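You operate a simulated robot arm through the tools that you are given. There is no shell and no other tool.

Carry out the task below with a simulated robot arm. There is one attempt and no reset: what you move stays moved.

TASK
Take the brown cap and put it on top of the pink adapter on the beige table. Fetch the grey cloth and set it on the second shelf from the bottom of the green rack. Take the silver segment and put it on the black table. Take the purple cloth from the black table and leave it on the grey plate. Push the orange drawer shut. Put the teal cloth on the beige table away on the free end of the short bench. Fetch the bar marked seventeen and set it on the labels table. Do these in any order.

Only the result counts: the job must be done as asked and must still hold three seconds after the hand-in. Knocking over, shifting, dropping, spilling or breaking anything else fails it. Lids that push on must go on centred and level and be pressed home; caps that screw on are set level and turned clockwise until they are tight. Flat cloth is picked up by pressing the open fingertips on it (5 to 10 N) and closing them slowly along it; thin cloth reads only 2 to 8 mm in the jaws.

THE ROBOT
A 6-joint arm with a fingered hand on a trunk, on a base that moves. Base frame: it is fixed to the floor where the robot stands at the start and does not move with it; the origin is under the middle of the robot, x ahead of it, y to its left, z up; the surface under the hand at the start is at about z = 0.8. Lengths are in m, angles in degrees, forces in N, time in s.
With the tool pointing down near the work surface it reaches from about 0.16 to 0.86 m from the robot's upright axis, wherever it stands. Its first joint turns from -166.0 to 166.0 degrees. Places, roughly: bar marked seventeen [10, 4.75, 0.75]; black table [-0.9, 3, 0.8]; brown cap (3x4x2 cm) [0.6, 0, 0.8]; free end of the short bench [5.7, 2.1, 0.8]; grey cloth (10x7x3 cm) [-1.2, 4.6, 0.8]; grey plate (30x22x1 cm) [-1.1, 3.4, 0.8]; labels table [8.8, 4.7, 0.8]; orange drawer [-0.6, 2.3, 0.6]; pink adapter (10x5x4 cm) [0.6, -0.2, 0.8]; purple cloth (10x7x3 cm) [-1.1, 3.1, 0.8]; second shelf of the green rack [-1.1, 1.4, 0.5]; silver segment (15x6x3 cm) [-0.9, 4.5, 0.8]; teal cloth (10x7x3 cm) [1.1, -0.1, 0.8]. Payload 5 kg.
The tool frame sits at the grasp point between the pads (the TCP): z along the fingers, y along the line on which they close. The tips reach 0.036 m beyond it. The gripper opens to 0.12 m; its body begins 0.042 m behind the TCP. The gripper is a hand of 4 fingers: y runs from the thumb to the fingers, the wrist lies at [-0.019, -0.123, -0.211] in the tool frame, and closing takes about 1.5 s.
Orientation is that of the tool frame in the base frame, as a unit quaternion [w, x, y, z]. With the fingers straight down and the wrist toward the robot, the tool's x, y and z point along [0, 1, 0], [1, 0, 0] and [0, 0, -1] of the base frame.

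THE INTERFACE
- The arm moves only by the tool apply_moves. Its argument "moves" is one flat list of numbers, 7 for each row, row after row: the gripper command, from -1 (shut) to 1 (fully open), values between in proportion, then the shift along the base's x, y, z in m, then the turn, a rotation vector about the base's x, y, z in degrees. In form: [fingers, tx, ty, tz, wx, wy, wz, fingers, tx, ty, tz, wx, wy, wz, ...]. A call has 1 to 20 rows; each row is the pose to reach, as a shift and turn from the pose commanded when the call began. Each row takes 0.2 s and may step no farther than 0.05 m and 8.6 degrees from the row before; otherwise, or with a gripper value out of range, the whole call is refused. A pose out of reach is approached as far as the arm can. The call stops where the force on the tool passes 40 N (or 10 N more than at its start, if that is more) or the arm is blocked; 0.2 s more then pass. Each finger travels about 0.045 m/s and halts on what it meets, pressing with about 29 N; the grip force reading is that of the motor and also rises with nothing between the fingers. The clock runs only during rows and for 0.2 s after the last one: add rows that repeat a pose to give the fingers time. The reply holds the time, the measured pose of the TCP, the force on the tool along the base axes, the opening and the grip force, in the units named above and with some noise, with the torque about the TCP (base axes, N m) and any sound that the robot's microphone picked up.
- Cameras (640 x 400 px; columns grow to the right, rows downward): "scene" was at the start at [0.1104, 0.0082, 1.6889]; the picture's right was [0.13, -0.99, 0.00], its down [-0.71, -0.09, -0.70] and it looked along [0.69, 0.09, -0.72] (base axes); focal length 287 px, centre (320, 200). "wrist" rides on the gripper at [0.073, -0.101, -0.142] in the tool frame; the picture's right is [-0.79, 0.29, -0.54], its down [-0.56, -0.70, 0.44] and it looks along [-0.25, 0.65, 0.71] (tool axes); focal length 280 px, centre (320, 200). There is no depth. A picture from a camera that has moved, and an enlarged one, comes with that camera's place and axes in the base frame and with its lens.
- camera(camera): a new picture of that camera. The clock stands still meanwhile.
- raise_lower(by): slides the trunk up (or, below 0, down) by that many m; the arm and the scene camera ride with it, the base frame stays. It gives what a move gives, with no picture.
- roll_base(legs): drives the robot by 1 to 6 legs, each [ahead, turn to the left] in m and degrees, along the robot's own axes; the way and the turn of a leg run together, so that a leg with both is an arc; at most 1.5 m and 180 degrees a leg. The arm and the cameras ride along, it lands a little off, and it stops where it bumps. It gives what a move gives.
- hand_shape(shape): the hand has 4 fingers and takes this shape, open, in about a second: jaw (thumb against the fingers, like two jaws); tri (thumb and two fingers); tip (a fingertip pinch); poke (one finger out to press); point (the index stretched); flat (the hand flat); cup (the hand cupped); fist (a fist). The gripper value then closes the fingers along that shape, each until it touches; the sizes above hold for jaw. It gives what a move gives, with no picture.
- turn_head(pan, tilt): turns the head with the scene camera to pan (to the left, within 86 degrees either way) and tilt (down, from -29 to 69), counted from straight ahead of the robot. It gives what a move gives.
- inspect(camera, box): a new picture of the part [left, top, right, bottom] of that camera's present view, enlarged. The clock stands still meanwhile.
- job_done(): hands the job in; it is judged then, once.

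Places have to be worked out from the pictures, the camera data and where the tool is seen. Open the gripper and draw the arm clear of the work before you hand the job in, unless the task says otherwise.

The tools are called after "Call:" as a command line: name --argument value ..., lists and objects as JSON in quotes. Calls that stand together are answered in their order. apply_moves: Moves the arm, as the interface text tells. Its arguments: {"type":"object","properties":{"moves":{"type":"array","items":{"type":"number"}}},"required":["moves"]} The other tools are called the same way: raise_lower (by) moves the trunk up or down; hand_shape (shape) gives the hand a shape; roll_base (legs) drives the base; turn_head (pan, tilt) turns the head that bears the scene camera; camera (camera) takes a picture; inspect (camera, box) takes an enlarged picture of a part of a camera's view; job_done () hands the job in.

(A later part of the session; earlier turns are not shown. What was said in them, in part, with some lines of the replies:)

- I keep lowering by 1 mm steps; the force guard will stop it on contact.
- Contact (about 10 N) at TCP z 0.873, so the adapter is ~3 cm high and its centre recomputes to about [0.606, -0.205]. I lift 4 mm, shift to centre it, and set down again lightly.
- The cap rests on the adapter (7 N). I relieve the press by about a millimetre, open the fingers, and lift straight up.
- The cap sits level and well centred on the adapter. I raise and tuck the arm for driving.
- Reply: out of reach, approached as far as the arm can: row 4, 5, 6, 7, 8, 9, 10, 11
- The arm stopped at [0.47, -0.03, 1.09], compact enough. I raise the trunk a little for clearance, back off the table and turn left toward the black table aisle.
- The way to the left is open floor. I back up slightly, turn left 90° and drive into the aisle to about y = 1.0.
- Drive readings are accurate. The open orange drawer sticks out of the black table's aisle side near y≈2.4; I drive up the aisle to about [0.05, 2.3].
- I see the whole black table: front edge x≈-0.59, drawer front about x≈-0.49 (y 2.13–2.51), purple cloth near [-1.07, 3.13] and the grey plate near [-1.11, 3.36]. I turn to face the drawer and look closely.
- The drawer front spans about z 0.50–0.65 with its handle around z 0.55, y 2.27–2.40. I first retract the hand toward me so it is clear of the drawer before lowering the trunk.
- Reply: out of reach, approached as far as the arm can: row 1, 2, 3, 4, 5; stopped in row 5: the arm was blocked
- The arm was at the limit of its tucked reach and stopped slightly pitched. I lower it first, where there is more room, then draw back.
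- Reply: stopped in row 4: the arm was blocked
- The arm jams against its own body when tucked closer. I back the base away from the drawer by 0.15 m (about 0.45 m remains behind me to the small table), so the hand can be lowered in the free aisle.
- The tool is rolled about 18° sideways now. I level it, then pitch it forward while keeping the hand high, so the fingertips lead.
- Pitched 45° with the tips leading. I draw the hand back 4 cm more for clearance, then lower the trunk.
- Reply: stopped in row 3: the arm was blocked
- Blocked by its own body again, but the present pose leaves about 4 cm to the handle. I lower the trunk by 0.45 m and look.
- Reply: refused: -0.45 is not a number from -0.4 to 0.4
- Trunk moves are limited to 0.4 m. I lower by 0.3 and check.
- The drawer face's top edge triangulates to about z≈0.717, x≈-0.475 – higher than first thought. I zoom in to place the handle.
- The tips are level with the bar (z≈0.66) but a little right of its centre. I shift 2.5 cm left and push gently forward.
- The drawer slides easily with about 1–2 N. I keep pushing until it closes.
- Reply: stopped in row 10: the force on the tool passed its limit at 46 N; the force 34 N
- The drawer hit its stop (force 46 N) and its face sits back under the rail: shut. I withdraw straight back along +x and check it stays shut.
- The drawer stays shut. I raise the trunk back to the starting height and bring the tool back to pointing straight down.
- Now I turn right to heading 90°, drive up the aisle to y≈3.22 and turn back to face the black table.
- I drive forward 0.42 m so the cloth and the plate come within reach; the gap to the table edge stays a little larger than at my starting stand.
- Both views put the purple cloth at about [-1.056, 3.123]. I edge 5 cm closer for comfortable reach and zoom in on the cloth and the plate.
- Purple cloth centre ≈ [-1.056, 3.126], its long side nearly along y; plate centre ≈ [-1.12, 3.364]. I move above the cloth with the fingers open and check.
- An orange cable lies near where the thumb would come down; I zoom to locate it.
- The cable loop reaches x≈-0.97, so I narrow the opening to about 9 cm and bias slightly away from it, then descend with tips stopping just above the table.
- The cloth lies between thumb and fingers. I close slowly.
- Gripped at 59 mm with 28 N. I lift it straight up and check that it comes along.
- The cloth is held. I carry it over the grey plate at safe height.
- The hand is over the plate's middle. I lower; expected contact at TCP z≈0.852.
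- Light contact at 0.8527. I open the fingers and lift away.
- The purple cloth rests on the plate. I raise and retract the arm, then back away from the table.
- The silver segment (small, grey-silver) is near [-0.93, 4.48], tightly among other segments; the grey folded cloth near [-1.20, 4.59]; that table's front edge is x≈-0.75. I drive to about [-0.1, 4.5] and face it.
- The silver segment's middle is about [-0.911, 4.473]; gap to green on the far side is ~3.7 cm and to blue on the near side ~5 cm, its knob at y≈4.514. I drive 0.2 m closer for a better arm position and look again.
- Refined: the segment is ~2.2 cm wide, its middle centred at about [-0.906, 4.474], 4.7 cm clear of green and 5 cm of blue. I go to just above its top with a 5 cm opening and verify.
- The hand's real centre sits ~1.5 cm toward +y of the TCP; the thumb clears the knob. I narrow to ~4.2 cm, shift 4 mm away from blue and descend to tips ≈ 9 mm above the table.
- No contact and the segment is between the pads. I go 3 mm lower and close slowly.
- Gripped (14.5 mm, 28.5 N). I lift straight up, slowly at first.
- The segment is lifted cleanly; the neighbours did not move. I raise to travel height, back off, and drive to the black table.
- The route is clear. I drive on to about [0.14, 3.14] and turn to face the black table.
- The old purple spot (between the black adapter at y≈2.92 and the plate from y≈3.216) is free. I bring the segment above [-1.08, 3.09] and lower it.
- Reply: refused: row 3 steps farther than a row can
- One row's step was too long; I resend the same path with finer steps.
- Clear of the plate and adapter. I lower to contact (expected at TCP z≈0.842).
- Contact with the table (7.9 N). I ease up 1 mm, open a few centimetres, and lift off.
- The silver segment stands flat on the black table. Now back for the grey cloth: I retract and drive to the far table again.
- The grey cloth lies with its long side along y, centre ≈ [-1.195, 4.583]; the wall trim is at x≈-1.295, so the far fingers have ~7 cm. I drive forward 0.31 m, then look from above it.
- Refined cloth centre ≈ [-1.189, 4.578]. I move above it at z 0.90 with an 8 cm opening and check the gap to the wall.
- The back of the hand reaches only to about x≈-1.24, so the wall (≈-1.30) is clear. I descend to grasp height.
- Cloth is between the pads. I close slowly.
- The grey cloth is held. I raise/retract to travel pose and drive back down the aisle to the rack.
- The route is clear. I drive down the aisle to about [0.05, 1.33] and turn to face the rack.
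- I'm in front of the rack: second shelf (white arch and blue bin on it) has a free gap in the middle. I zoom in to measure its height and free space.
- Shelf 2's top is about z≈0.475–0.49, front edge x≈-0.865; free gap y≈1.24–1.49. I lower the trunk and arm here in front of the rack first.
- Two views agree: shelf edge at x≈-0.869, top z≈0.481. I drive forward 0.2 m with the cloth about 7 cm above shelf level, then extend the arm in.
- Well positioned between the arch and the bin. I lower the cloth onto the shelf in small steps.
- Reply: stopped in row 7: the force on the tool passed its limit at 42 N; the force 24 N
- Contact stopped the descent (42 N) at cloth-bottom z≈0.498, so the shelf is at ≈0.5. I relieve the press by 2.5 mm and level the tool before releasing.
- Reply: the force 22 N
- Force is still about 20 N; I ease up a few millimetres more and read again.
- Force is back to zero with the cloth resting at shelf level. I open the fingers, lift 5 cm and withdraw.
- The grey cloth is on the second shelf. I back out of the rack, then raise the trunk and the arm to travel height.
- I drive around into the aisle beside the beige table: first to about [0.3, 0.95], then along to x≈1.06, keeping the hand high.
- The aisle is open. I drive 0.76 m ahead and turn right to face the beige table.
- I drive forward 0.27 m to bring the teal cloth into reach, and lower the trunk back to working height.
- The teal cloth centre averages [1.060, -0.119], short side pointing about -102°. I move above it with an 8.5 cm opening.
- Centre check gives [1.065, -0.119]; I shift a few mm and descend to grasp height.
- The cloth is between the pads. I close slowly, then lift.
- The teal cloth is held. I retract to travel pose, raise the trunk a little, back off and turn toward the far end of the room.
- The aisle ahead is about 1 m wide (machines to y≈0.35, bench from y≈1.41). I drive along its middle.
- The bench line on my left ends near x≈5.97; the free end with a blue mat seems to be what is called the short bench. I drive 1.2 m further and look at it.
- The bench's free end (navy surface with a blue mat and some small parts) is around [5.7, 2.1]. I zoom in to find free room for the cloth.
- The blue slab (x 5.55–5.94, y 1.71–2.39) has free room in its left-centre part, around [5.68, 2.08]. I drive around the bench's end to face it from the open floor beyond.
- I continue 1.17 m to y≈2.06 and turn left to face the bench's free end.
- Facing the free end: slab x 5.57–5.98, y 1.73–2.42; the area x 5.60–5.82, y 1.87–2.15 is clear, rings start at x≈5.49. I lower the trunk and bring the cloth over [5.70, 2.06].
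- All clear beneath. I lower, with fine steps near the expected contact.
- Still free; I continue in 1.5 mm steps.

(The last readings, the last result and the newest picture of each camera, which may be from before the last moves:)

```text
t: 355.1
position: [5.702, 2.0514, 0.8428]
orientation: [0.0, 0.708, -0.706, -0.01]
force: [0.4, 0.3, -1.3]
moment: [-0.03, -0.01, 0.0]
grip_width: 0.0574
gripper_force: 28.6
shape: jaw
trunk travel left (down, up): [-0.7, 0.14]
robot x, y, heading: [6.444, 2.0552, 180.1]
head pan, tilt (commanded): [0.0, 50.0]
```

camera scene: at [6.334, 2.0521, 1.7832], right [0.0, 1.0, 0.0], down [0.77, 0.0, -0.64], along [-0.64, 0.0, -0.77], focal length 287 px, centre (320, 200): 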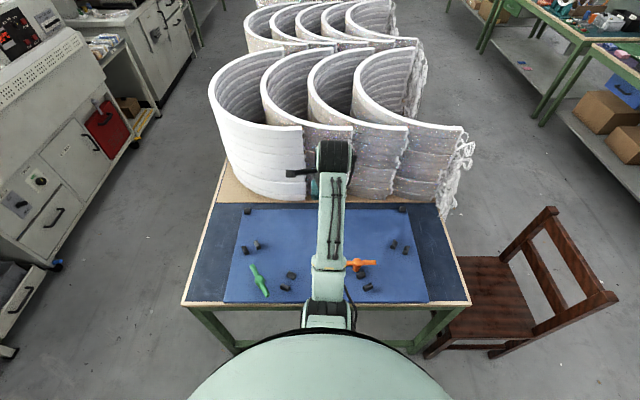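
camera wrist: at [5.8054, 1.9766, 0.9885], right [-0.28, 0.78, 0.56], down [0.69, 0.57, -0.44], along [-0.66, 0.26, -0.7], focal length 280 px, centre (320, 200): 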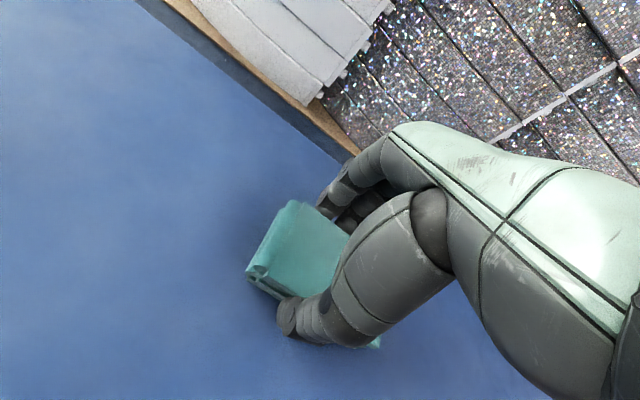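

Call:
apply_moves --moves '[-0.6, 0, 0, -0.001, 0, 0, 0, -0.6, 0, 0, -0.002, 0, 0, 0, -0.6, 0, 0, -0.003, 0, 0, 0, -0.6, 0, 0, -0.004, 0, 0, 0]'

```text
t: 356.1
position: [5.7023, 2.0519, 0.8401]
orientation: [0.0, 0.708, -0.706, -0.011]
force: [0.0, 0.9, 6.0]
moment: [0.01, -0.2, 0.02]
grip_width: 0.0577
gripper_force: 28.9
shape: jaw
trunk travel left (down, up): [-0.7, 0.14]
robot x, y, heading: [6.4399, 2.0548, 179.9]
head pan, tilt (commanded): [0.0, 50.0]
```

Contact (6 N): the slab is practically flush with the bench top. I ease 1 mm, open and lift off.

Call:
apply_moves --moves '[-0.6, 0, 0, 0.001, 0, 0, 0, -0.2, 0, 0, 0.001, 0, 0, 0, 0.1, 0, 0, 0.001, 0, 0, 0, 0.3, 0, 0, 0.001, 0, 0, 0, 0.5, 0, 0, 0.001, 0, 0, 0, 0.5, 0, 0, 0.001, 0, 0, 0, 0.5, 0, 0, 0.03, 0, 0, 0, 0.5, 0, 0, 0.07, 0, 0, 0, 0.5, 0, 0, 0.11, 0, 0, 0, 0.5, 0, 0, 0.15, 0, 0, 0]'

Call:
camera --camera "wrist"

```text
t: 358.3
position: [5.7034, 2.051, 0.9891]
orientation: [-0.001, 0.708, -0.706, -0.009]
force: [0.3, 0.1, 0.2]
moment: [0.0, 0.02, 0.03]
grip_width: 0.0896
gripper_force: 0.1
shape: jaw
trunk travel left (down, up): [-0.7, 0.14]
robot x, y, heading: [6.4415, 2.0539, 179.7]
head pan, tilt (commanded): [0.0, 50.0]
```

```text
taken
camera wrist: at [5.8062, 1.977, 1.1282], right [-0.28, 0.78, 0.56], down [0.69, 0.57, -0.44], along [-0.66, 0.26, -0.7], focal length 280 px, centre (320, 200)
```

wrist: 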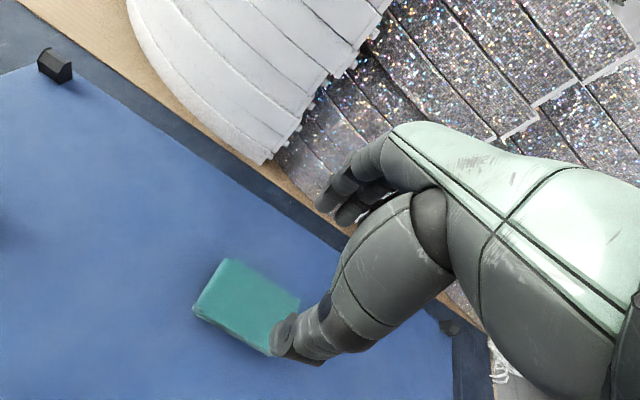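

The teal cloth lies on the free end. Now for the bar: I raise to travel height, turn right and drive toward the far wall aisle.

Call:
apply_moves --moves '[0.5, 0.015, 0, 0.03, 0, 0, 0, 0.5, 0.03, 0.002, 0.06, 0, 0, 0, 0.5, 0.045, 0.004, 0.075, 0, 0, 0]'

Call:
raise_lower --by 0.1

Call:
roll_base --legs '[[0, -90]]'

Call:
turn_head --pan -40 --tilt 20

Call:
camera --camera "scene"

Call:
turn_head --pan 0 --tilt 25

Call:
camera --camera "scene"

```text
t: 359.1
position: [5.7474, 2.0544, 1.0637]
orientation: [-0.001, 0.709, -0.706, -0.009]
force: [0.8, 0.6, 0.6]
moment: [0.0, 0.0, -0.01]
grip_width: 0.0897
gripper_force: 0.0
shape: jaw
trunk travel left (down, up): [-0.7, 0.14]
robot x, y, heading: [6.4408, 2.0542, 179.8]
head pan, tilt (commanded): [0.0, 50.0]
```

```text
t: 360.4
position: [5.7479, 2.0554, 1.1634]
orientation: [-0.001, 0.708, -0.706, -0.01]
force: [0.0, -0.6, 0.1]
moment: [-0.01, 0.01, 0.01]
grip_width: 0.0899
gripper_force: 0.0
shape: jaw
trunk travel left (down, up): [-0.8, 0.04]
robot x, y, heading: [6.44, 2.0528, 180.0]
head pan, tilt (commanded): [0.0, 50.0]
```

```text
t: 365.4
position: [6.4485, 2.7482, 1.1636]
orientation: [0.007, 0.003, 1.0, 0.006]
force: [-0.3, -0.9, -0.2]
moment: [0.0, -0.04, -0.02]
grip_width: 0.0898
gripper_force: 0.1
shape: jaw
trunk travel left (down, up): [-0.8, 0.04]
robot x, y, heading: [6.4392, 2.0502, 89.2]
head pan, tilt (commanded): [0.0, 50.0]
```

```text
t: 366.5
position: [6.4492, 2.748, 1.1615]
orientation: [0.008, 0.003, 1.0, 0.006]
force: [0.1, -0.4, 0.0]
moment: [0.01, 0.01, -0.03]
grip_width: 0.0895
gripper_force: 0.0
shape: jaw
trunk travel left (down, up): [-0.8, 0.04]
robot x, y, heading: [6.4424, 2.0547, 89.5]
head pan, tilt (commanded): [-40.0, 20.0]
```

```text
taken
camera scene: at [6.5021, 2.1528, 1.8286], right [0.76, -0.65, 0.0], down [-0.22, -0.26, -0.94], along [0.61, 0.71, -0.34], focal length 287 px, centre (320, 200)
```

scene: 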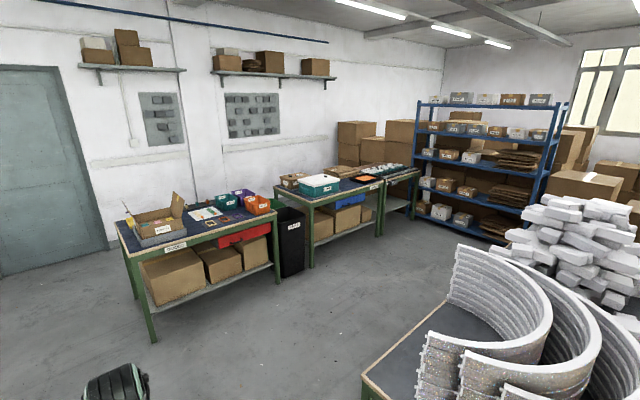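

```text
t: 367.5
position: [6.449, 2.7486, 1.1633]
orientation: [0.007, 0.004, 1.0, 0.006]
force: [-0.4, 0.1, 0.2]
moment: [0.01, 0.0, 0.03]
grip_width: 0.0897
gripper_force: 0.0
shape: jaw
trunk travel left (down, up): [-0.8, 0.04]
robot x, y, heading: [6.4386, 2.054, 89.7]
head pan, tilt (commanded): [0.0, 25.0]
```

```text
taken
camera scene: at [6.4427, 2.1742, 1.8206], right [1.0, -0.01, 0.0], down [-0.01, -0.42, -0.91], along [0.01, 0.91, -0.42], focal length 287 px, centre (320, 200)
```

scene: 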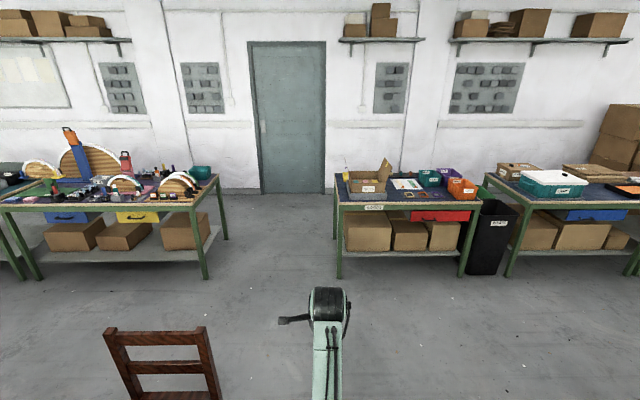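

The labels table should be the second one on the far wall (x 8.26–9.34, centre ≈ [8.8, 4.7]); the bar lies on the smaller table right of it. I drive to y≈3.45 and then along the open aisle toward x≈9.

Call:
roll_base --legs '[[1.4, 0], [0, -89.5], [1.5, 0]]'

Call:
turn_head --pan 25 --tilt 25

Call:
camera --camera "scene"

```text
t: 387.5
position: [8.6369, 3.47, 1.1638]
orientation: [0.008, 0.704, 0.71, 0.001]
force: [-0.1, 0.1, 0.0]
moment: [-0.02, -0.02, -0.01]
grip_width: 0.0898
gripper_force: 0.0
shape: jaw
trunk travel left (down, up): [-0.8, 0.04]
robot x, y, heading: [7.9444, 3.469, 0.1]
head pan, tilt (commanded): [0.0, 25.0]
```

```text
t: 388.4
position: [8.6369, 3.4703, 1.1628]
orientation: [0.01, 0.704, 0.71, -0.001]
force: [0.4, 1.0, 0.0]
moment: [0.02, 0.02, 0.02]
grip_width: 0.0895
gripper_force: 0.1
shape: jaw
trunk travel left (down, up): [-0.8, 0.04]
robot x, y, heading: [7.9472, 3.4642, 0.2]
head pan, tilt (commanded): [25.0, 25.0]
```

```text
taken
camera scene: at [8.0567, 3.5041, 1.8206], right [0.43, -0.9, 0.0], down [-0.38, -0.18, -0.91], along [0.82, 0.39, -0.42], focal length 287 px, centre (320, 200)
```

scene: 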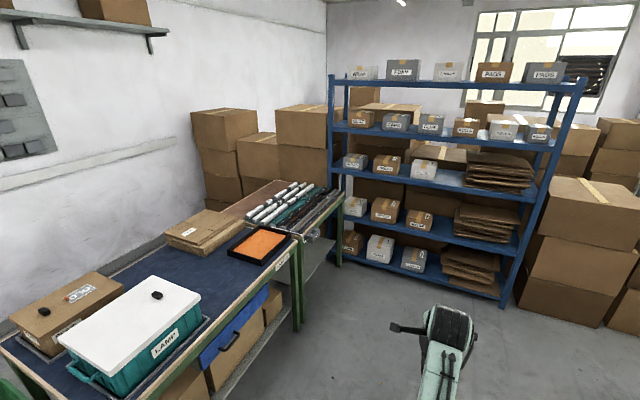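

I see the labels table and, right of it, the small table with a row of numbered bars. I zoom in.

Call:
inspect --camera "scene" --box '[210, 160, 370, 280]'

Call:
inspect --camera "scene" --box '[0, 190, 320, 390]'

```text
3.33 times, centred on (290, 220) of scene
camera zoom: at [8.0567, 3.5041, 1.8206], right [0.43, -0.9, 0.0], down [-0.38, -0.18, -0.91], along [0.82, 0.39, -0.42], focal length 958 px, centre (420, 133)
```

zoom: 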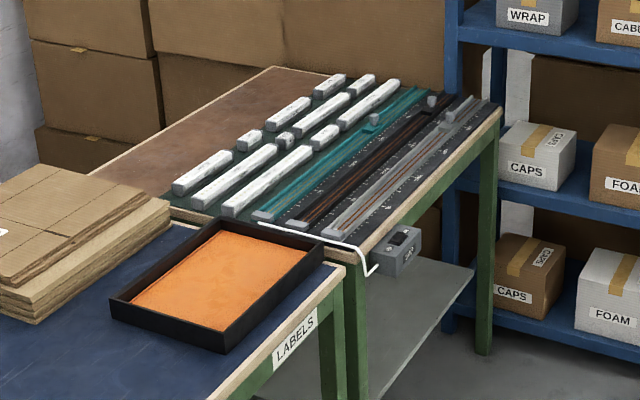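

```text
2.00 times, centred on (160, 290) of scene
camera zoom: at [8.0567, 3.5041, 1.8206], right [0.43, -0.9, 0.0], down [-0.38, -0.18, -0.91], along [0.82, 0.39, -0.42], focal length 575 px, centre (640, 20)
```

zoom: 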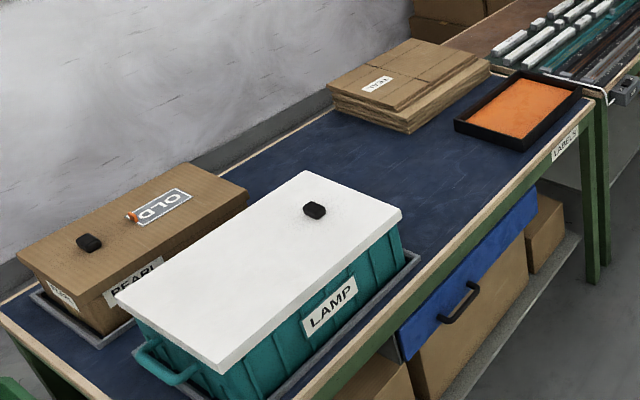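

The table's label reads "LABELS", and the bars lie on the table right of it. The blue rack leaves little turning room there, so I swing the arm to my left side here first (a 90° arc at constant radius).

Call:
apply_moves --moves '[0.5, -0.0017, 0.0481, 0, 0, 0, 4, 0.5, -0.0067, 0.096, 0, 0, 0, 8, 0.5, -0.0151, 0.1435, 0, 0, 0, 12, 0.5, -0.0267, 0.1902, 0, 0, 0, 16, 0.5, -0.0416, 0.236, 0, 0, 0, 20, 0.5, -0.0597, 0.2807, 0, 0, 0, 24, 0.5, -0.0808, 0.3239, 0, 0, 0, 28, 0.5, -0.1048, 0.3656, 0, 0, 0, 32, 0.5, -0.1318, 0.4056, 0, 0, 0, 36, 0.5, -0.1614, 0.4435, 0, 0, 0, 40, 0.5, -0.1937, 0.4793, 0, 0, 0, 44, 0.5, -0.2283, 0.5128, 0, 0, 0, 48]'

Call:
apply_moves --moves '[0.5, -0.0369, 0.031, 0, 0, 0, 4, 0.5, -0.0759, 0.0593, 0, 0, 0, 8, 0.5, -0.1167, 0.0848, 0, 0, 0, 12, 0.5, -0.1592, 0.1074, 0, 0, 0, 16, 0.5, -0.2032, 0.127, 0, 0, 0, 20, 0.5, -0.2485, 0.1435, 0, 0, 0, 24, 0.5, -0.2948, 0.1567, 0, 0, 0, 28, 0.5, -0.3419, 0.1667, 0, 0, 0, 32, 0.5, -0.3896, 0.1734, 0, 0, 0, 36, 0.5, -0.4376, 0.1768, 0, 0, 0, 40, 0.5, -0.4617, 0.1772, 0, 0, 0, 42]'

```text
t: 391.0
position: [8.4069, 3.9855, 1.1627]
orientation: [0.009, 0.353, 0.935, 0.003]
force: [0.3, -0.3, 0.6]
moment: [0.01, -0.02, 0.0]
grip_width: 0.0899
gripper_force: 0.0
shape: jaw
trunk travel left (down, up): [-0.8, 0.04]
robot x, y, heading: [7.9426, 3.4675, 0.1]
head pan, tilt (commanded): [25.0, 25.0]
```

```text
t: 393.4
position: [7.9459, 4.1623, 1.1624]
orientation: [0.008, -0.005, 1.0, 0.006]
force: [-0.7, 0.0, -0.1]
moment: [-0.01, -0.02, 0.01]
grip_width: 0.0896
gripper_force: 0.1
shape: jaw
trunk travel left (down, up): [-0.8, 0.04]
robot x, y, heading: [7.943, 3.4691, 0.3]
head pan, tilt (commanded): [25.0, 25.0]
```

Arm is at my left. I drive an S-curve: up close along the tables, ending parallel to them near [9.76, 3.95].

Call:
roll_base --legs '[[0.95, 30], [0.95, -30]]'

Call:
turn_head --pan 80 --tilt 45

Call:
camera --camera "scene"

Call:
camera --camera "wrist"

```text
t: 403.8
position: [9.7734, 4.6434, 1.1626]
orientation: [0.007, 0.003, 1.0, 0.005]
force: [0.2, -0.1, -0.9]
moment: [-0.02, -0.04, 0.05]
grip_width: 0.0894
gripper_force: 0.0
shape: jaw
trunk travel left (down, up): [-0.8, 0.04]
robot x, y, heading: [9.7585, 3.9527, -0.6]
head pan, tilt (commanded): [25.0, 25.0]
```

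```text
t: 405.1
position: [9.7743, 4.6435, 1.1635]
orientation: [0.008, 0.004, 1.0, 0.006]
force: [0.0, -0.4, 0.7]
moment: [0.01, 0.01, 0.02]
grip_width: 0.09
gripper_force: 0.1
shape: jaw
trunk travel left (down, up): [-0.8, 0.04]
robot x, y, heading: [9.7596, 3.9515, -0.4]
head pan, tilt (commanded): [80.0, 45.0]
```

```text
taken
camera scene: at [9.8044, 4.028, 1.79], right [0.98, -0.18, 0.0], down [-0.13, -0.69, -0.71], along [0.13, 0.69, -0.71], focal length 287 px, centre (320, 200)
```

scene: 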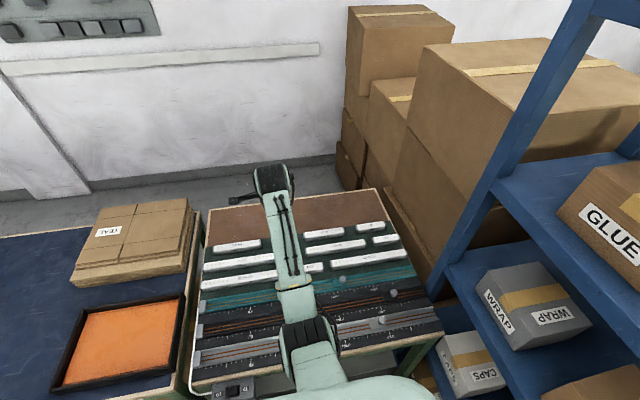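

```text
taken
camera wrist: at [9.6984, 4.5411, 1.3018], right [0.78, 0.28, 0.56], down [0.56, -0.7, -0.44], along [0.27, 0.66, -0.7], focal length 280 px, centre (320, 200)
```

wrist: 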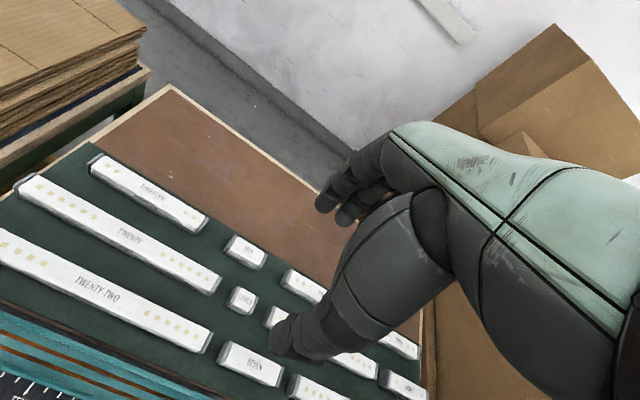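

The bars carry word labels. I zoom in to read them.

Call:
inspect --camera "wrist" --box '[0, 130, 260, 370]'

Call:
inspect --camera "wrist" --box '[200, 220, 440, 400]'

Call:
inspect --camera "scene" --box '[190, 200, 430, 320]'

```text
1.67 times, centred on (130, 250) of wrist
camera zoom: at [9.6984, 4.5411, 1.3018], right [0.78, 0.28, 0.56], down [0.56, -0.7, -0.44], along [0.27, 0.66, -0.7], focal length 467 px, centre (637, 117)
```

zoom: 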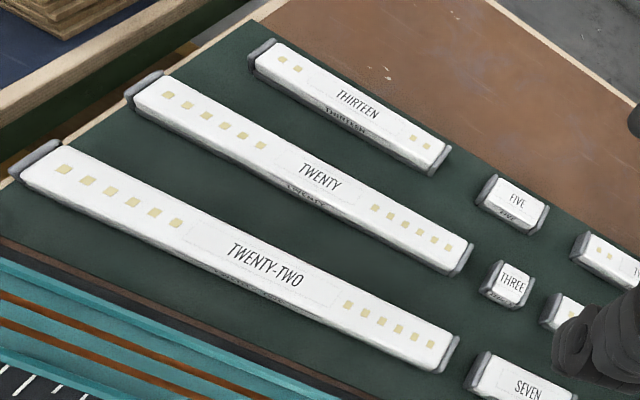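

```text
2.22 times, centred on (320, 310) of wrist
camera zoom: at [9.6984, 4.5411, 1.3018], right [0.78, 0.28, 0.56], down [0.56, -0.7, -0.44], along [0.27, 0.66, -0.7], focal length 623 px, centre (320, -44)
```

zoom: 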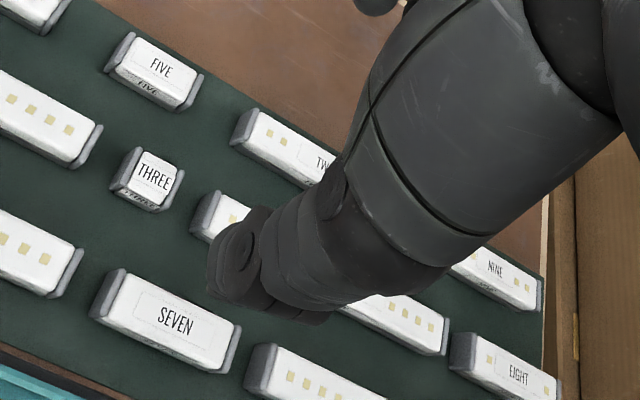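

```text
2.67 times, centred on (310, 260) of scene
camera zoom: at [9.8044, 4.028, 1.79], right [0.98, -0.18, 0.0], down [-0.13, -0.69, -0.71], along [0.13, 0.69, -0.71], focal length 766 px, centre (347, 40)
```

zoom: 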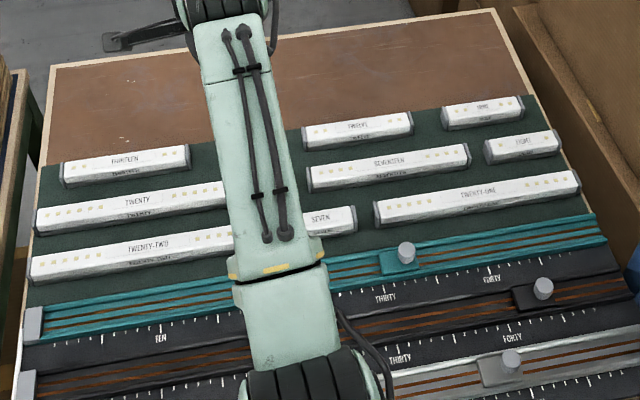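

"SEVENTEEN" is the third bar in the middle row, centred about [10.00, 4.737], roughly 26 cm long and 2.5 cm wide. I move the base 0.2 m ahead to square up with it and lower the trunk.

Call:
roll_base --legs '[[0.2, 0.4]]'

Call:
raise_lower --by -0.12

Call:
camera --camera "scene"

Call:
camera --camera "wrist"

```text
t: 406.8
position: [9.9695, 4.6419, 1.1627]
orientation: [0.008, -0.001, 1.0, 0.006]
force: [0.2, -0.7, 0.6]
moment: [0.0, 0.03, -0.01]
grip_width: 0.0896
gripper_force: 0.1
shape: jaw
trunk travel left (down, up): [-0.8, 0.04]
robot x, y, heading: [9.9577, 3.9478, -0.3]
head pan, tilt (commanded): [80.0, 45.0]
```

```text
t: 408.3
position: [9.9697, 4.641, 1.0413]
orientation: [0.007, 0.001, 1.0, 0.006]
force: [0.3, -0.3, -0.1]
moment: [-0.01, 0.01, -0.03]
grip_width: 0.0894
gripper_force: 0.0
shape: jaw
trunk travel left (down, up): [-0.68, 0.16]
robot x, y, heading: [9.958, 3.9506, -0.3]
head pan, tilt (commanded): [80.0, 45.0]
```

```text
taken
camera scene: at [10.0046, 4.0267, 1.6701], right [0.98, -0.18, 0.0], down [-0.12, -0.7, -0.71], along [0.13, 0.7, -0.71], focal length 287 px, centre (320, 200)
```

scene: 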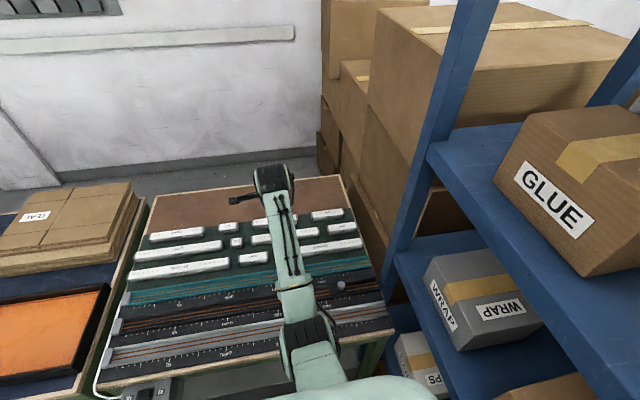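

```text
taken
camera wrist: at [9.8951, 4.539, 1.1819], right [0.78, 0.28, 0.56], down [0.57, -0.69, -0.44], along [0.26, 0.66, -0.7], focal length 280 px, centre (320, 200)
```

wrist: 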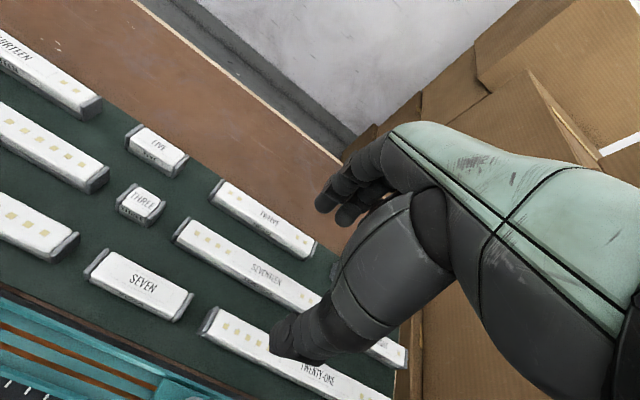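

Call:
inspect --camera "wrist" --box '[150, 170, 420, 400]'

Call:
inspect --camera "scene" --box '[210, 190, 390, 300]'

```text
1.74 times, centred on (285, 285) of wrist
camera zoom: at [9.8951, 4.539, 1.1819], right [0.78, 0.28, 0.56], down [0.57, -0.69, -0.44], along [0.26, 0.66, -0.7], focal length 488 px, centre (381, 52)
```

zoom: 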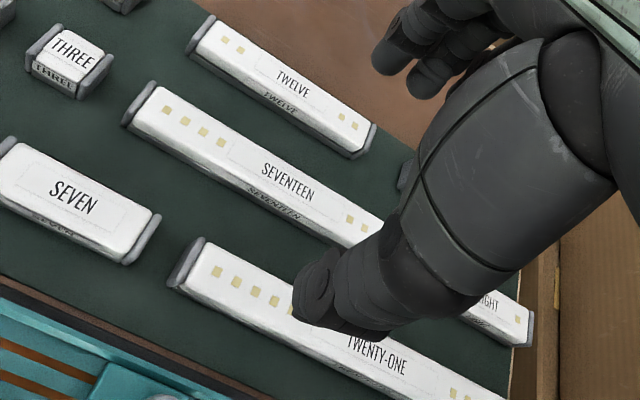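

```text
3.56 times, centred on (300, 245) of scene
camera zoom: at [10.0046, 4.0267, 1.6701], right [0.98, -0.18, 0.0], down [-0.12, -0.7, -0.71], along [0.13, 0.7, -0.71], focal length 1022 px, centre (391, 40)
```

zoom: 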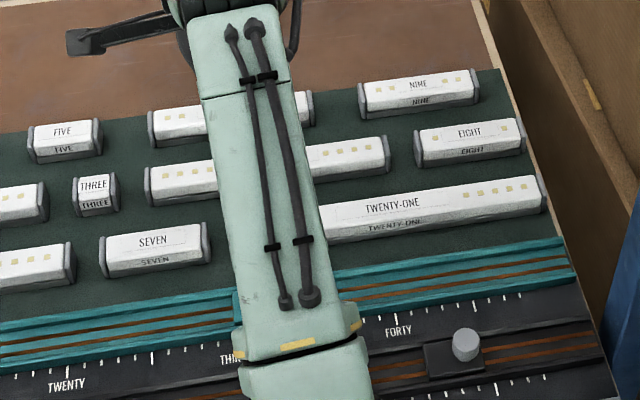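

Triangulating the labels from both cameras shows the bar tops at z≈0.832 (table ≈0.80), so SEVENTEEN is centred at about [9.998, 4.701], rows 8.3 cm apart. I move above it with a 5.5 cm opening and recheck.

Call:
apply_moves --moves '[0.2, 0.006, 0.02, -0.03, 0, 0, 0, 0, 0.012, 0.04, -0.06, 0, 0, 0, -0.08, 0.016, 0.06, -0.09, 0, 0, 0, -0.08, 0.016, 0.06, -0.12, 0, 0, 0, -0.08, 0.016, 0.06, -0.13, 0, 0, 0, -0.08, 0.016, 0.06, -0.13, 0, 0, 0]'

Call:
camera --camera "wrist"

Call:
inspect --camera "wrist" --box '[150, 170, 400, 370]'

```text
t: 409.7
position: [9.9849, 4.7032, 0.9117]
orientation: [0.007, 0.0, 1.0, 0.006]
force: [-0.6, 0.5, -0.3]
moment: [-0.02, 0.01, 0.0]
grip_width: 0.0558
gripper_force: 0.0
shape: jaw
trunk travel left (down, up): [-0.68, 0.16]
robot x, y, heading: [9.9626, 3.9489, -0.3]
head pan, tilt (commanded): [80.0, 45.0]
```

```text
taken
camera wrist: at [9.9107, 4.5996, 1.0513], right [0.78, 0.28, 0.56], down [0.57, -0.69, -0.44], along [0.26, 0.66, -0.7], focal length 280 px, centre (320, 200)
```

wrist: 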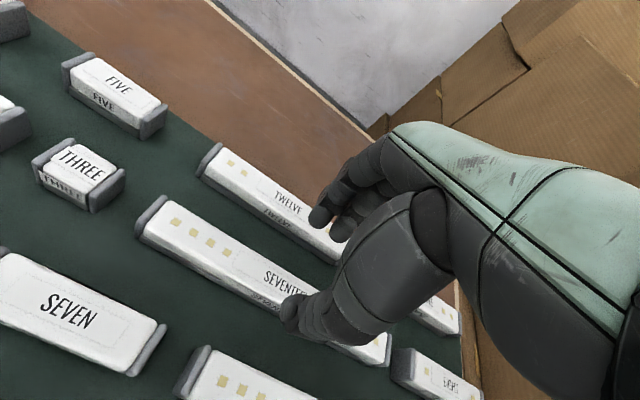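

```text
2.00 times, centred on (275, 270) of wrist
camera zoom: at [9.9107, 4.5996, 1.0513], right [0.78, 0.28, 0.56], down [0.57, -0.69, -0.44], along [0.26, 0.66, -0.7], focal length 561 px, centre (410, 60)
```

zoom: 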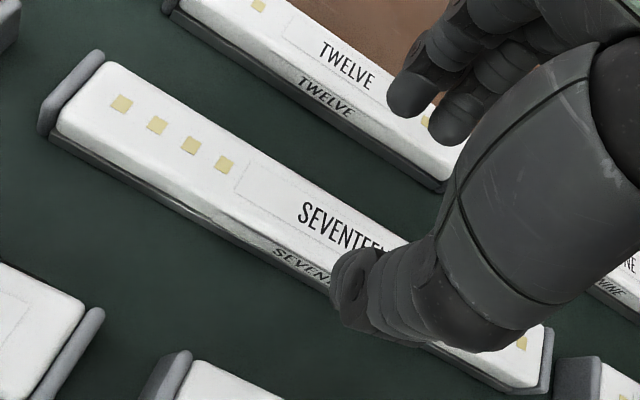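

Bar centre line refined to y≈4.697, x from 9.868 to 10.115, top z≈0.835. I shift a few mm and descend between the rows in steps.

Call:
apply_moves --moves '[-0.08, -0.003, -0.005, -0.02, 0, 0, 0, -0.08, -0.004, -0.0055, -0.04, 0, 0, 0, -0.08, -0.004, -0.0055, -0.052, 0, 0, 0, -0.08, -0.004, -0.0055, -0.06, 0, 0, 0, -0.08, -0.004, -0.0055, -0.064, 0, 0, 0]'

Call:
inspect --camera "wrist" --box '[150, 150, 420, 380]'

```text
t: 410.9
position: [9.9823, 4.6979, 0.848]
orientation: [0.007, 0.001, 1.0, 0.006]
force: [0.2, 0.3, -0.1]
moment: [0.01, -0.01, -0.01]
grip_width: 0.0557
gripper_force: 0.0
shape: jaw
trunk travel left (down, up): [-0.68, 0.16]
robot x, y, heading: [9.9625, 3.9492, -0.0]
head pan, tilt (commanded): [80.0, 45.0]
```

```text
1.74 times, centred on (285, 265) of wrist
camera zoom: at [9.9074, 4.5941, 0.9877], right [0.78, 0.28, 0.56], down [0.57, -0.7, -0.44], along [0.26, 0.66, -0.7], focal length 488 px, centre (381, 87)
```

zoom: 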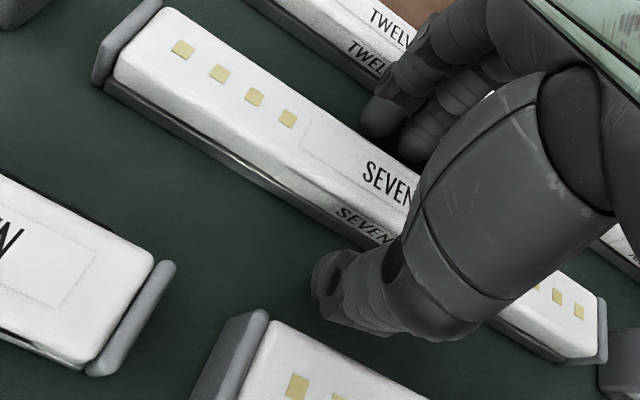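

The fingers straddle SEVENTEEN without touching neighbours. I go 4 mm lower and close slowly.

Call:
apply_moves --moves '[-0.08, 0, 0, -0.002, 0, 0, 0, -0.08, 0, 0, -0.004, 0, 0, 0, -0.2, 0, 0, -0.004, 0, 0, 0, -0.35, 0, 0, -0.004, 0, 0, 0, -0.5, 0, 0, -0.004, 0, 0, 0, -0.7, 0, 0, -0.004, 0, 0, 0, -1, 0, 0, -0.004, 0, 0, 0, -1, 0, 0, -0.004, 0, 0, 0]'

Call:
inspect --camera "wrist" --box '[150, 150, 420, 380]'

```text
t: 412.7
position: [9.9841, 4.6978, 0.8446]
orientation: [0.007, 0.0, 1.0, 0.006]
force: [0.2, -1.1, -0.1]
moment: [0.02, 0.05, 0.03]
grip_width: 0.0257
gripper_force: 28.8
shape: jaw
trunk travel left (down, up): [-0.68, 0.16]
robot x, y, heading: [9.9596, 3.9497, -0.1]
head pan, tilt (commanded): [80.0, 45.0]
```

```text
1.74 times, centred on (285, 265) of wrist
camera zoom: at [9.9072, 4.594, 0.9836], right [0.78, 0.28, 0.56], down [0.57, -0.69, -0.44], along [0.26, 0.66, -0.7], focal length 488 px, centre (381, 87)
```

zoom: 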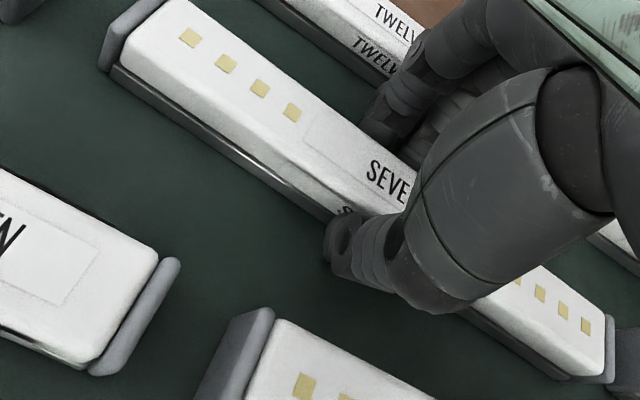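

Gripped at 25.7 mm with 29 N. I lift straight up and watch that the bar stays level.

Call:
apply_moves --moves '[-1, 0, 0, 0.008, 0, 0, 0, -1, 0, 0, 0.02, 0, 0, 0, -1, 0, 0, 0.045, 0, 0, 0, -1, 0, 0, 0.08, 0, 0, 0, -1, 0, 0, 0.12, 0, 0, 0, -1, 0, 0, 0.15, 0, 0, 0]'

Call:
camera --camera "wrist"

Call:
camera --camera "scene"

```text
t: 414.1
position: [9.9816, 4.695, 0.9937]
orientation: [0.007, 0.0, 1.0, 0.005]
force: [0.0, -0.6, -1.6]
moment: [0.01, 0.01, -0.02]
grip_width: 0.0254
gripper_force: 29.2
shape: jaw
trunk travel left (down, up): [-0.68, 0.16]
robot x, y, heading: [9.9616, 3.9488, -0.4]
head pan, tilt (commanded): [80.0, 45.0]
```

```text
taken
camera wrist: at [9.9073, 4.593, 1.1337], right [0.78, 0.28, 0.56], down [0.57, -0.7, -0.44], along [0.26, 0.66, -0.7], focal length 280 px, centre (320, 200)
```

wrist: 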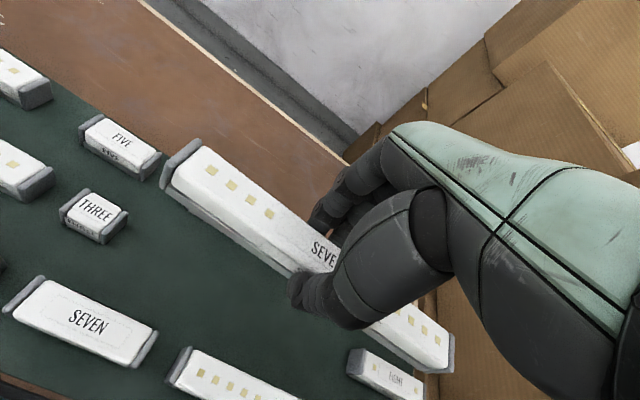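

```text
taken
camera scene: at [10.0048, 4.0268, 1.67], right [0.98, -0.18, 0.0], down [-0.12, -0.7, -0.71], along [0.12, 0.7, -0.71], focal length 287 px, centre (320, 200)
```

scene: 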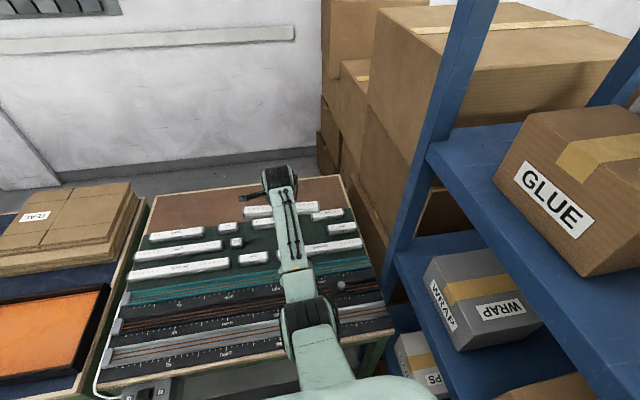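

SEVENTEEN is held level; neighbours untouched. I raise it to z≈1.1 and back the base along the tables by about 1.12 m to the labels table.

Call:
apply_moves --moves '[-1, 0, -0.015, 0.03, 0, 0, 0, -1, 0, -0.03, 0.06, 0, 0, 0, -1, 0, -0.045, 0.08, 0, 0, 0, -1, 0, -0.055, 0.085, 0, 0, 0]'

Call:
raise_lower --by 0.1

Call:
roll_base --legs '[[-0.6, 0], [-0.52, 0]]'

Call:
turn_head --pan 80 --tilt 50

Call:
camera --camera "scene"

Call:
camera --camera "wrist"

```text
t: 415.1
position: [9.9807, 4.641, 1.0794]
orientation: [0.006, 0.001, 1.0, 0.007]
force: [-0.5, -0.2, -1.5]
moment: [0.03, -0.01, -0.03]
grip_width: 0.0257
gripper_force: 29.1
shape: jaw
trunk travel left (down, up): [-0.68, 0.16]
robot x, y, heading: [9.9612, 3.9472, -0.2]
head pan, tilt (commanded): [80.0, 45.0]
```

```text
t: 416.4
position: [9.9824, 4.6426, 1.1782]
orientation: [0.007, -0.001, 1.0, 0.006]
force: [0.0, -0.3, -1.2]
moment: [-0.02, 0.01, 0.01]
grip_width: 0.0257
gripper_force: 28.9
shape: jaw
trunk travel left (down, up): [-0.78, 0.06]
robot x, y, heading: [9.9629, 3.9461, -0.3]
head pan, tilt (commanded): [80.0, 45.0]
```

```text
t: 423.1
position: [8.8485, 4.6402, 1.1787]
orientation: [0.007, -0.001, 1.0, 0.006]
force: [0.2, 0.4, -0.5]
moment: [0.0, 0.02, 0.01]
grip_width: 0.0258
gripper_force: 28.8
shape: jaw
trunk travel left (down, up): [-0.78, 0.06]
robot x, y, heading: [8.8287, 3.9491, 0.1]
head pan, tilt (commanded): [80.0, 45.0]
```

```text
t: 423.7
position: [8.8488, 4.6406, 1.1791]
orientation: [0.008, 0.0, 1.0, 0.007]
force: [0.3, -0.2, -1.1]
moment: [-0.04, 0.05, 0.02]
grip_width: 0.0256
gripper_force: 29.1
shape: jaw
trunk travel left (down, up): [-0.78, 0.06]
robot x, y, heading: [8.8293, 3.9457, 0.1]
head pan, tilt (commanded): [80.0, 50.0]
```

```text
taken
camera scene: at [8.872, 4.0217, 1.7631], right [0.98, -0.17, 0.0], down [-0.13, -0.75, -0.64], along [0.11, 0.63, -0.77], focal length 287 px, centre (320, 200)
```

scene: 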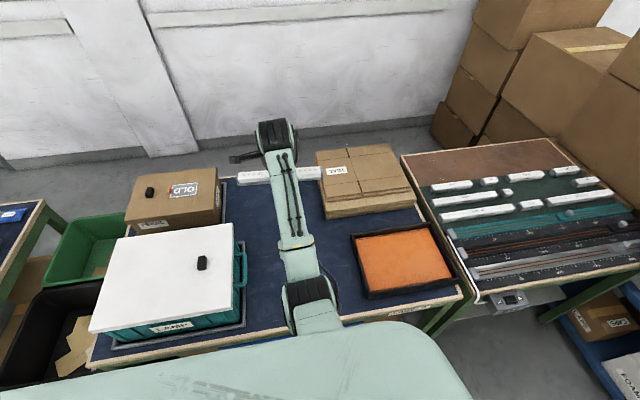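

```text
taken
camera wrist: at [8.7735, 4.5372, 1.3183], right [0.78, 0.28, 0.56], down [0.57, -0.69, -0.44], along [0.26, 0.66, -0.7], focal length 280 px, centre (320, 200)
```

wrist: 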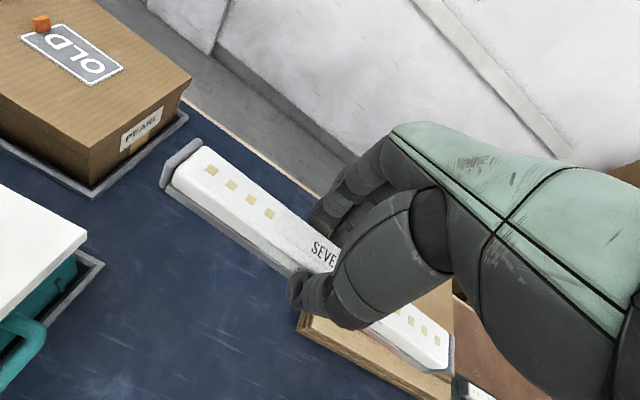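

Free space on the labels table: x 8.69–9.10 at y≈4.56, between the LAMP tray and the orange tray. I lower the trunk and bring the bar over [8.89, 4.56].

Call:
raise_lower --by -0.1

Call:
apply_moves --moves '[-1, 0.012, -0.025, -0.03, 0, 0, 0, -1, 0.024, -0.05, -0.06, 0, 0, 0, -1, 0.036, -0.075, -0.09, 0, 0, 0, -1, 0.036, -0.08, -0.13, 0, 0, 0, -1, 0.036, -0.08, -0.17, 0, 0, 0, -1, 0.036, -0.08, -0.17, 0, 0, 0]'

Call:
camera --camera "wrist"

Call:
camera --camera "scene"

```text
t: 425.0
position: [8.849, 4.6403, 1.0784]
orientation: [0.007, 0.0, 1.0, 0.006]
force: [0.4, -0.3, -1.6]
moment: [0.0, 0.01, -0.01]
grip_width: 0.0258
gripper_force: 29.0
shape: jaw
trunk travel left (down, up): [-0.68, 0.16]
robot x, y, heading: [8.8279, 3.9489, -0.1]
head pan, tilt (commanded): [80.0, 50.0]
```

```text
t: 426.4
position: [8.8844, 4.5601, 0.9096]
orientation: [0.007, -0.001, 1.0, 0.006]
force: [-0.1, 0.4, -0.6]
moment: [-0.04, 0.0, 0.04]
grip_width: 0.0254
gripper_force: 28.7
shape: jaw
trunk travel left (down, up): [-0.68, 0.16]
robot x, y, heading: [8.8291, 3.9492, 0.2]
head pan, tilt (commanded): [80.0, 50.0]
```

```text
taken
camera wrist: at [8.8096, 4.4574, 1.0486], right [0.78, 0.28, 0.56], down [0.57, -0.69, -0.44], along [0.26, 0.66, -0.7], focal length 280 px, centre (320, 200)
```

wrist: 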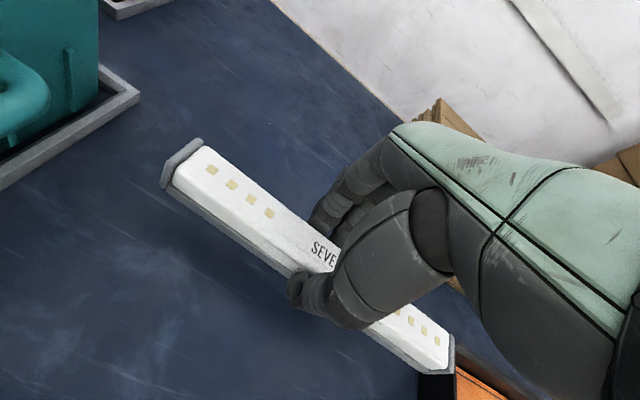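

```text
taken
camera scene: at [8.8724, 4.0212, 1.6631], right [0.98, -0.17, 0.0], down [-0.13, -0.75, -0.64], along [0.11, 0.63, -0.77], focal length 287 px, centre (320, 200)
```

scene: 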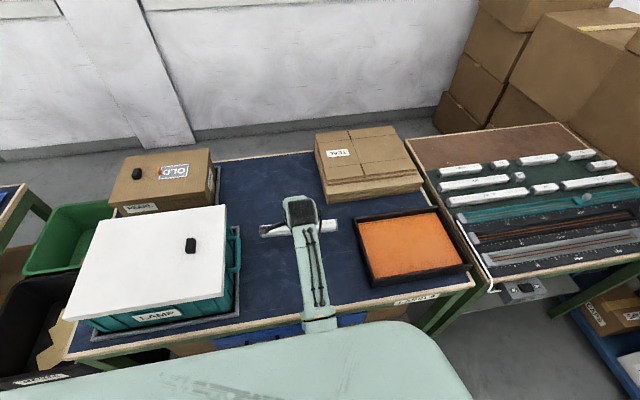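

I shift 1.5 cm left to centre it in the gap and lower in fine steps to contact.

Call:
apply_moves --moves '[-1, -0.015, 0, -0.02, 0, 0, 0, -1, -0.015, 0, -0.04, 0, 0, 0, -1, -0.015, 0, -0.055, 0, 0, 0, -1, -0.015, 0, -0.06, 0, 0, 0, -1, -0.015, 0, -0.062, 0, 0, 0, -1, -0.015, 0, -0.064, 0, 0, 0, -1, -0.015, 0, -0.0655, 0, 0, 0]'

```text
t: 428.0
position: [8.8698, 4.5604, 0.8448]
orientation: [0.007, -0.001, 1.0, 0.006]
force: [-0.3, -0.2, -0.1]
moment: [0.04, 0.04, -0.02]
grip_width: 0.0255
gripper_force: 29.3
shape: jaw
trunk travel left (down, up): [-0.68, 0.16]
robot x, y, heading: [8.8322, 3.9462, -0.2]
head pan, tilt (commanded): [80.0, 50.0]
```

Call:
apply_moves --moves '[-1, 0, 0, -0.001, 0, 0, 0, -1, 0, 0, -0.002, 0, 0, 0, -1, 0, 0, -0.003, 0, 0, 0, -1, 0, 0, -0.004, 0, 0, 0]'

```text
t: 429.0
position: [8.8695, 4.5596, 0.8413]
orientation: [0.007, 0.0, 1.0, 0.008]
force: [0.0, -1.1, 8.3]
moment: [-0.01, -0.04, 0.02]
grip_width: 0.0261
gripper_force: 29.5
shape: jaw
trunk travel left (down, up): [-0.68, 0.16]
robot x, y, heading: [8.83, 3.9478, -0.2]
head pan, tilt (commanded): [80.0, 50.0]
```

Contact (8 N). I ease up 1 mm, open gently, and lift straight away.

Call:
apply_moves --moves '[-1, 0, 0, 0.0012, 0, 0, 0, -0.8, 0, 0, 0.0012, 0, 0, 0, -0.6, 0, 0, 0.0012, 0, 0, 0, -0.4, 0, 0, 0.0012, 0, 0, 0, -0.1, 0, 0, 0.0012, 0, 0, 0, 0, 0, 0, 0.0012, 0, 0, 0, 0, 0, 0, 0.0012, 0, 0, 0, 0, 0, 0, 0.02, 0, 0, 0, 0, 0, 0, 0.06, 0, 0, 0, 0, 0, 0, 0.1, 0, 0, 0, 0, 0, 0, 0.14, 0, 0, 0]'

Call:
camera --camera "wrist"

Call:
camera --camera "scene"

```text
t: 431.4
position: [8.8682, 4.5599, 0.981]
orientation: [0.008, -0.001, 1.0, 0.006]
force: [-0.8, -0.3, 0.2]
moment: [0.01, 0.01, 0.0]
grip_width: 0.0598
gripper_force: 0.0
shape: jaw
trunk travel left (down, up): [-0.68, 0.16]
robot x, y, heading: [8.8289, 3.9459, 0.1]
head pan, tilt (commanded): [80.0, 50.0]
```

```text
taken
camera wrist: at [8.7943, 4.4566, 1.1191], right [0.78, 0.28, 0.56], down [0.57, -0.69, -0.44], along [0.26, 0.66, -0.7], focal length 280 px, centre (320, 200)
```

wrist: 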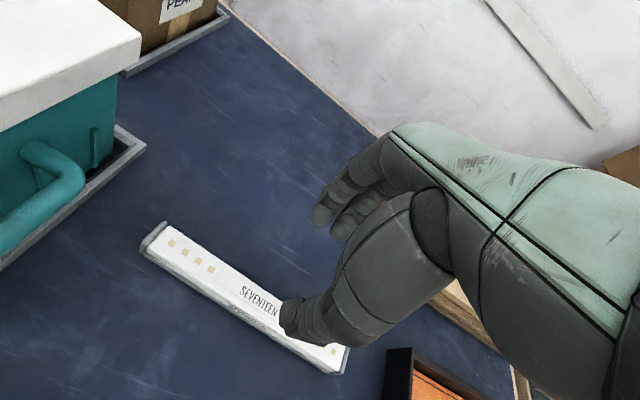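

```text
taken
camera scene: at [8.8723, 4.0213, 1.6631], right [0.98, -0.17, 0.0], down [-0.13, -0.75, -0.64], along [0.11, 0.63, -0.77], focal length 287 px, centre (320, 200)
```

scene: 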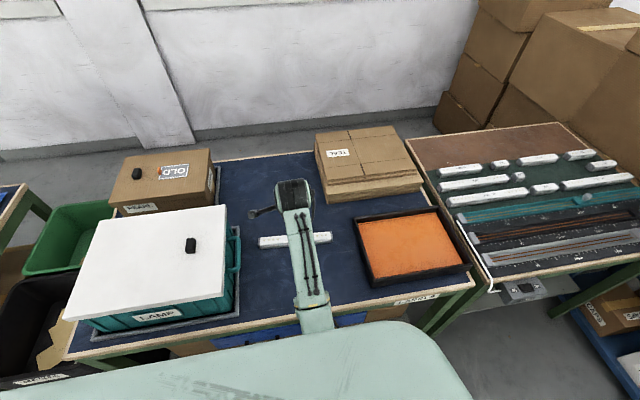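

SEVENTEEN lies on the labels table, clear of everything. I raise the hand and swing the arm back over the open floor in front of me.

Call:
apply_moves --moves '[0.3, 0, 0, 0.045, 0, 0, 0, 0.5, 0, 0, 0.09, 0, 0, 0, 0.5, 0.0427, -0.0042, 0.1, 0, 0, -4, 0.5, 0.0851, -0.0113, 0.1, 0, 0, -8, 0.5, 0.1268, -0.0214, 0.1, 0, 0, -12, 0.5, 0.1677, -0.0344, 0.1, 0, 0, -16, 0.5, 0.2076, -0.0502, 0.1, 0, 0, -20, 0.5, 0.2463, -0.0688, 0.1, 0, 0, -24, 0.5, 0.2836, -0.09, 0.1, 0, 0, -28, 0.5, 0.3194, -0.1137, 0.1, 0, 0, -32, 0.5, 0.3534, -0.1399, 0.1, 0, 0, -36, 0.5, 0.3855, -0.1684, 0.1, 0, 0, -40, 0.5, 0.4156, -0.1991, 0.1, 0, 0, -44, 0.5, 0.4434, -0.2318, 0.1, 0, 0, -48]'

Call:
apply_moves --moves '[0.7, 0.0255, -0.0345, 0, 0, 0, -4, 0.9, 0.0485, -0.0708, 0, 0, 0, -8, 1, 0.0689, -0.1085, 0, 0, 0, -12, 1, 0.0866, -0.1476, 0, 0, 0, -16, 1, 0.1016, -0.1879, 0, 0, 0, -20, 1, 0.1137, -0.229, 0, 0, 0, -24, 1, 0.1229, -0.271, 0, 0, 0, -28, 1, 0.1292, -0.3134, 0, 0, 0, -32]'

Call:
turn_head --pan 60 --tilt 45

Call:
camera --camera "scene"

```text
t: 434.4
position: [9.3139, 4.3279, 1.08]
orientation: [0.009, 0.406, 0.914, 0.003]
force: [-0.3, -0.3, 0.4]
moment: [0.0, 0.0, -0.01]
grip_width: 0.0899
gripper_force: 0.0
shape: jaw
trunk travel left (down, up): [-0.68, 0.16]
robot x, y, heading: [8.8279, 3.9448, 0.1]
head pan, tilt (commanded): [80.0, 50.0]
```

```text
t: 436.2
position: [9.4413, 4.0146, 1.0799]
orientation: [0.009, 0.642, 0.766, 0.0]
force: [-1.1, -0.2, -0.6]
moment: [0.01, -0.04, 0.0]
grip_width: 0.1195
gripper_force: 0.0
shape: jaw
trunk travel left (down, up): [-0.68, 0.16]
robot x, y, heading: [8.8265, 3.9487, 0.0]
head pan, tilt (commanded): [80.0, 50.0]
```

```text
t: 437.1
position: [9.4416, 4.0149, 1.079]
orientation: [0.009, 0.642, 0.767, 0.0]
force: [-0.6, -1.2, 0.4]
moment: [0.02, 0.0, 0.0]
grip_width: 0.1197
gripper_force: 0.2
shape: jaw
trunk travel left (down, up): [-0.68, 0.16]
robot x, y, heading: [8.8279, 3.9463, 0.4]
head pan, tilt (commanded): [60.0, 45.0]
```

```text
taken
camera scene: at [8.8997, 4.016, 1.67], right [0.87, -0.5, 0.0], down [-0.35, -0.61, -0.71], along [0.35, 0.61, -0.71], focal length 287 px, centre (320, 200)
```

scene: 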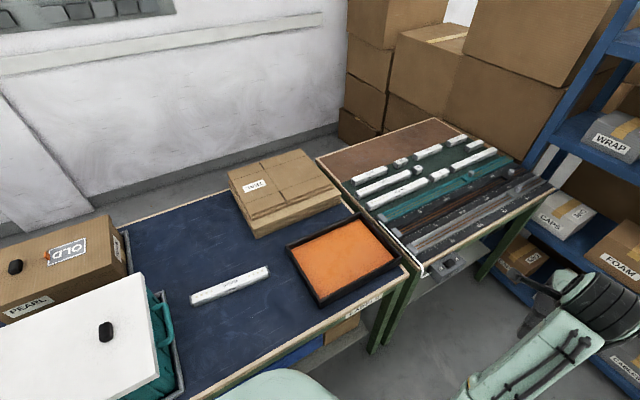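

All seven jobs look done and undisturbed: the bar rests alone on the labels table, the gripper is open and the arm is clear. I hand the job in.

Call:
job_done

```text
The job is handed in.
```

I finished all seven tasks and handed the job in; no verdict has come back yet. I checked each placement in the camera pictures as I made it. I did not go back to recheck the earlier ones before handing in.

- **Brown cap:** it sits level on top of the pink adapter, a few millimetres off centre.
- **Orange drawer:** I pushed it until it hit its stop, and it stayed shut when I drew the hand back.
- **Purple cloth:** it lies near the middle of the grey plate on the black table.
- **Silver segment:** it lies flat on the black table, where the purple cloth used to be. The other segments around its old place did not move.
- **Grey cloth:** it is on the second shelf from the bottom of the green rack, between the white arch and the blue bin. The cloth met the shelf with about 42 N as I lowered it. I eased off before letting go, and nothing shifted.
- **Teal cloth:** it is on the free end of the short bench, on the blue mat, clear of the small parts there. I took this to be the right bench end because it matched the position you gave.
- **Bar marked seventeen:** it is on the labels table, between the LAMP box and the orange tray. The other bars were not touched.

At hand-in the gripper was open and the arm was over open floor, clear of the tables.
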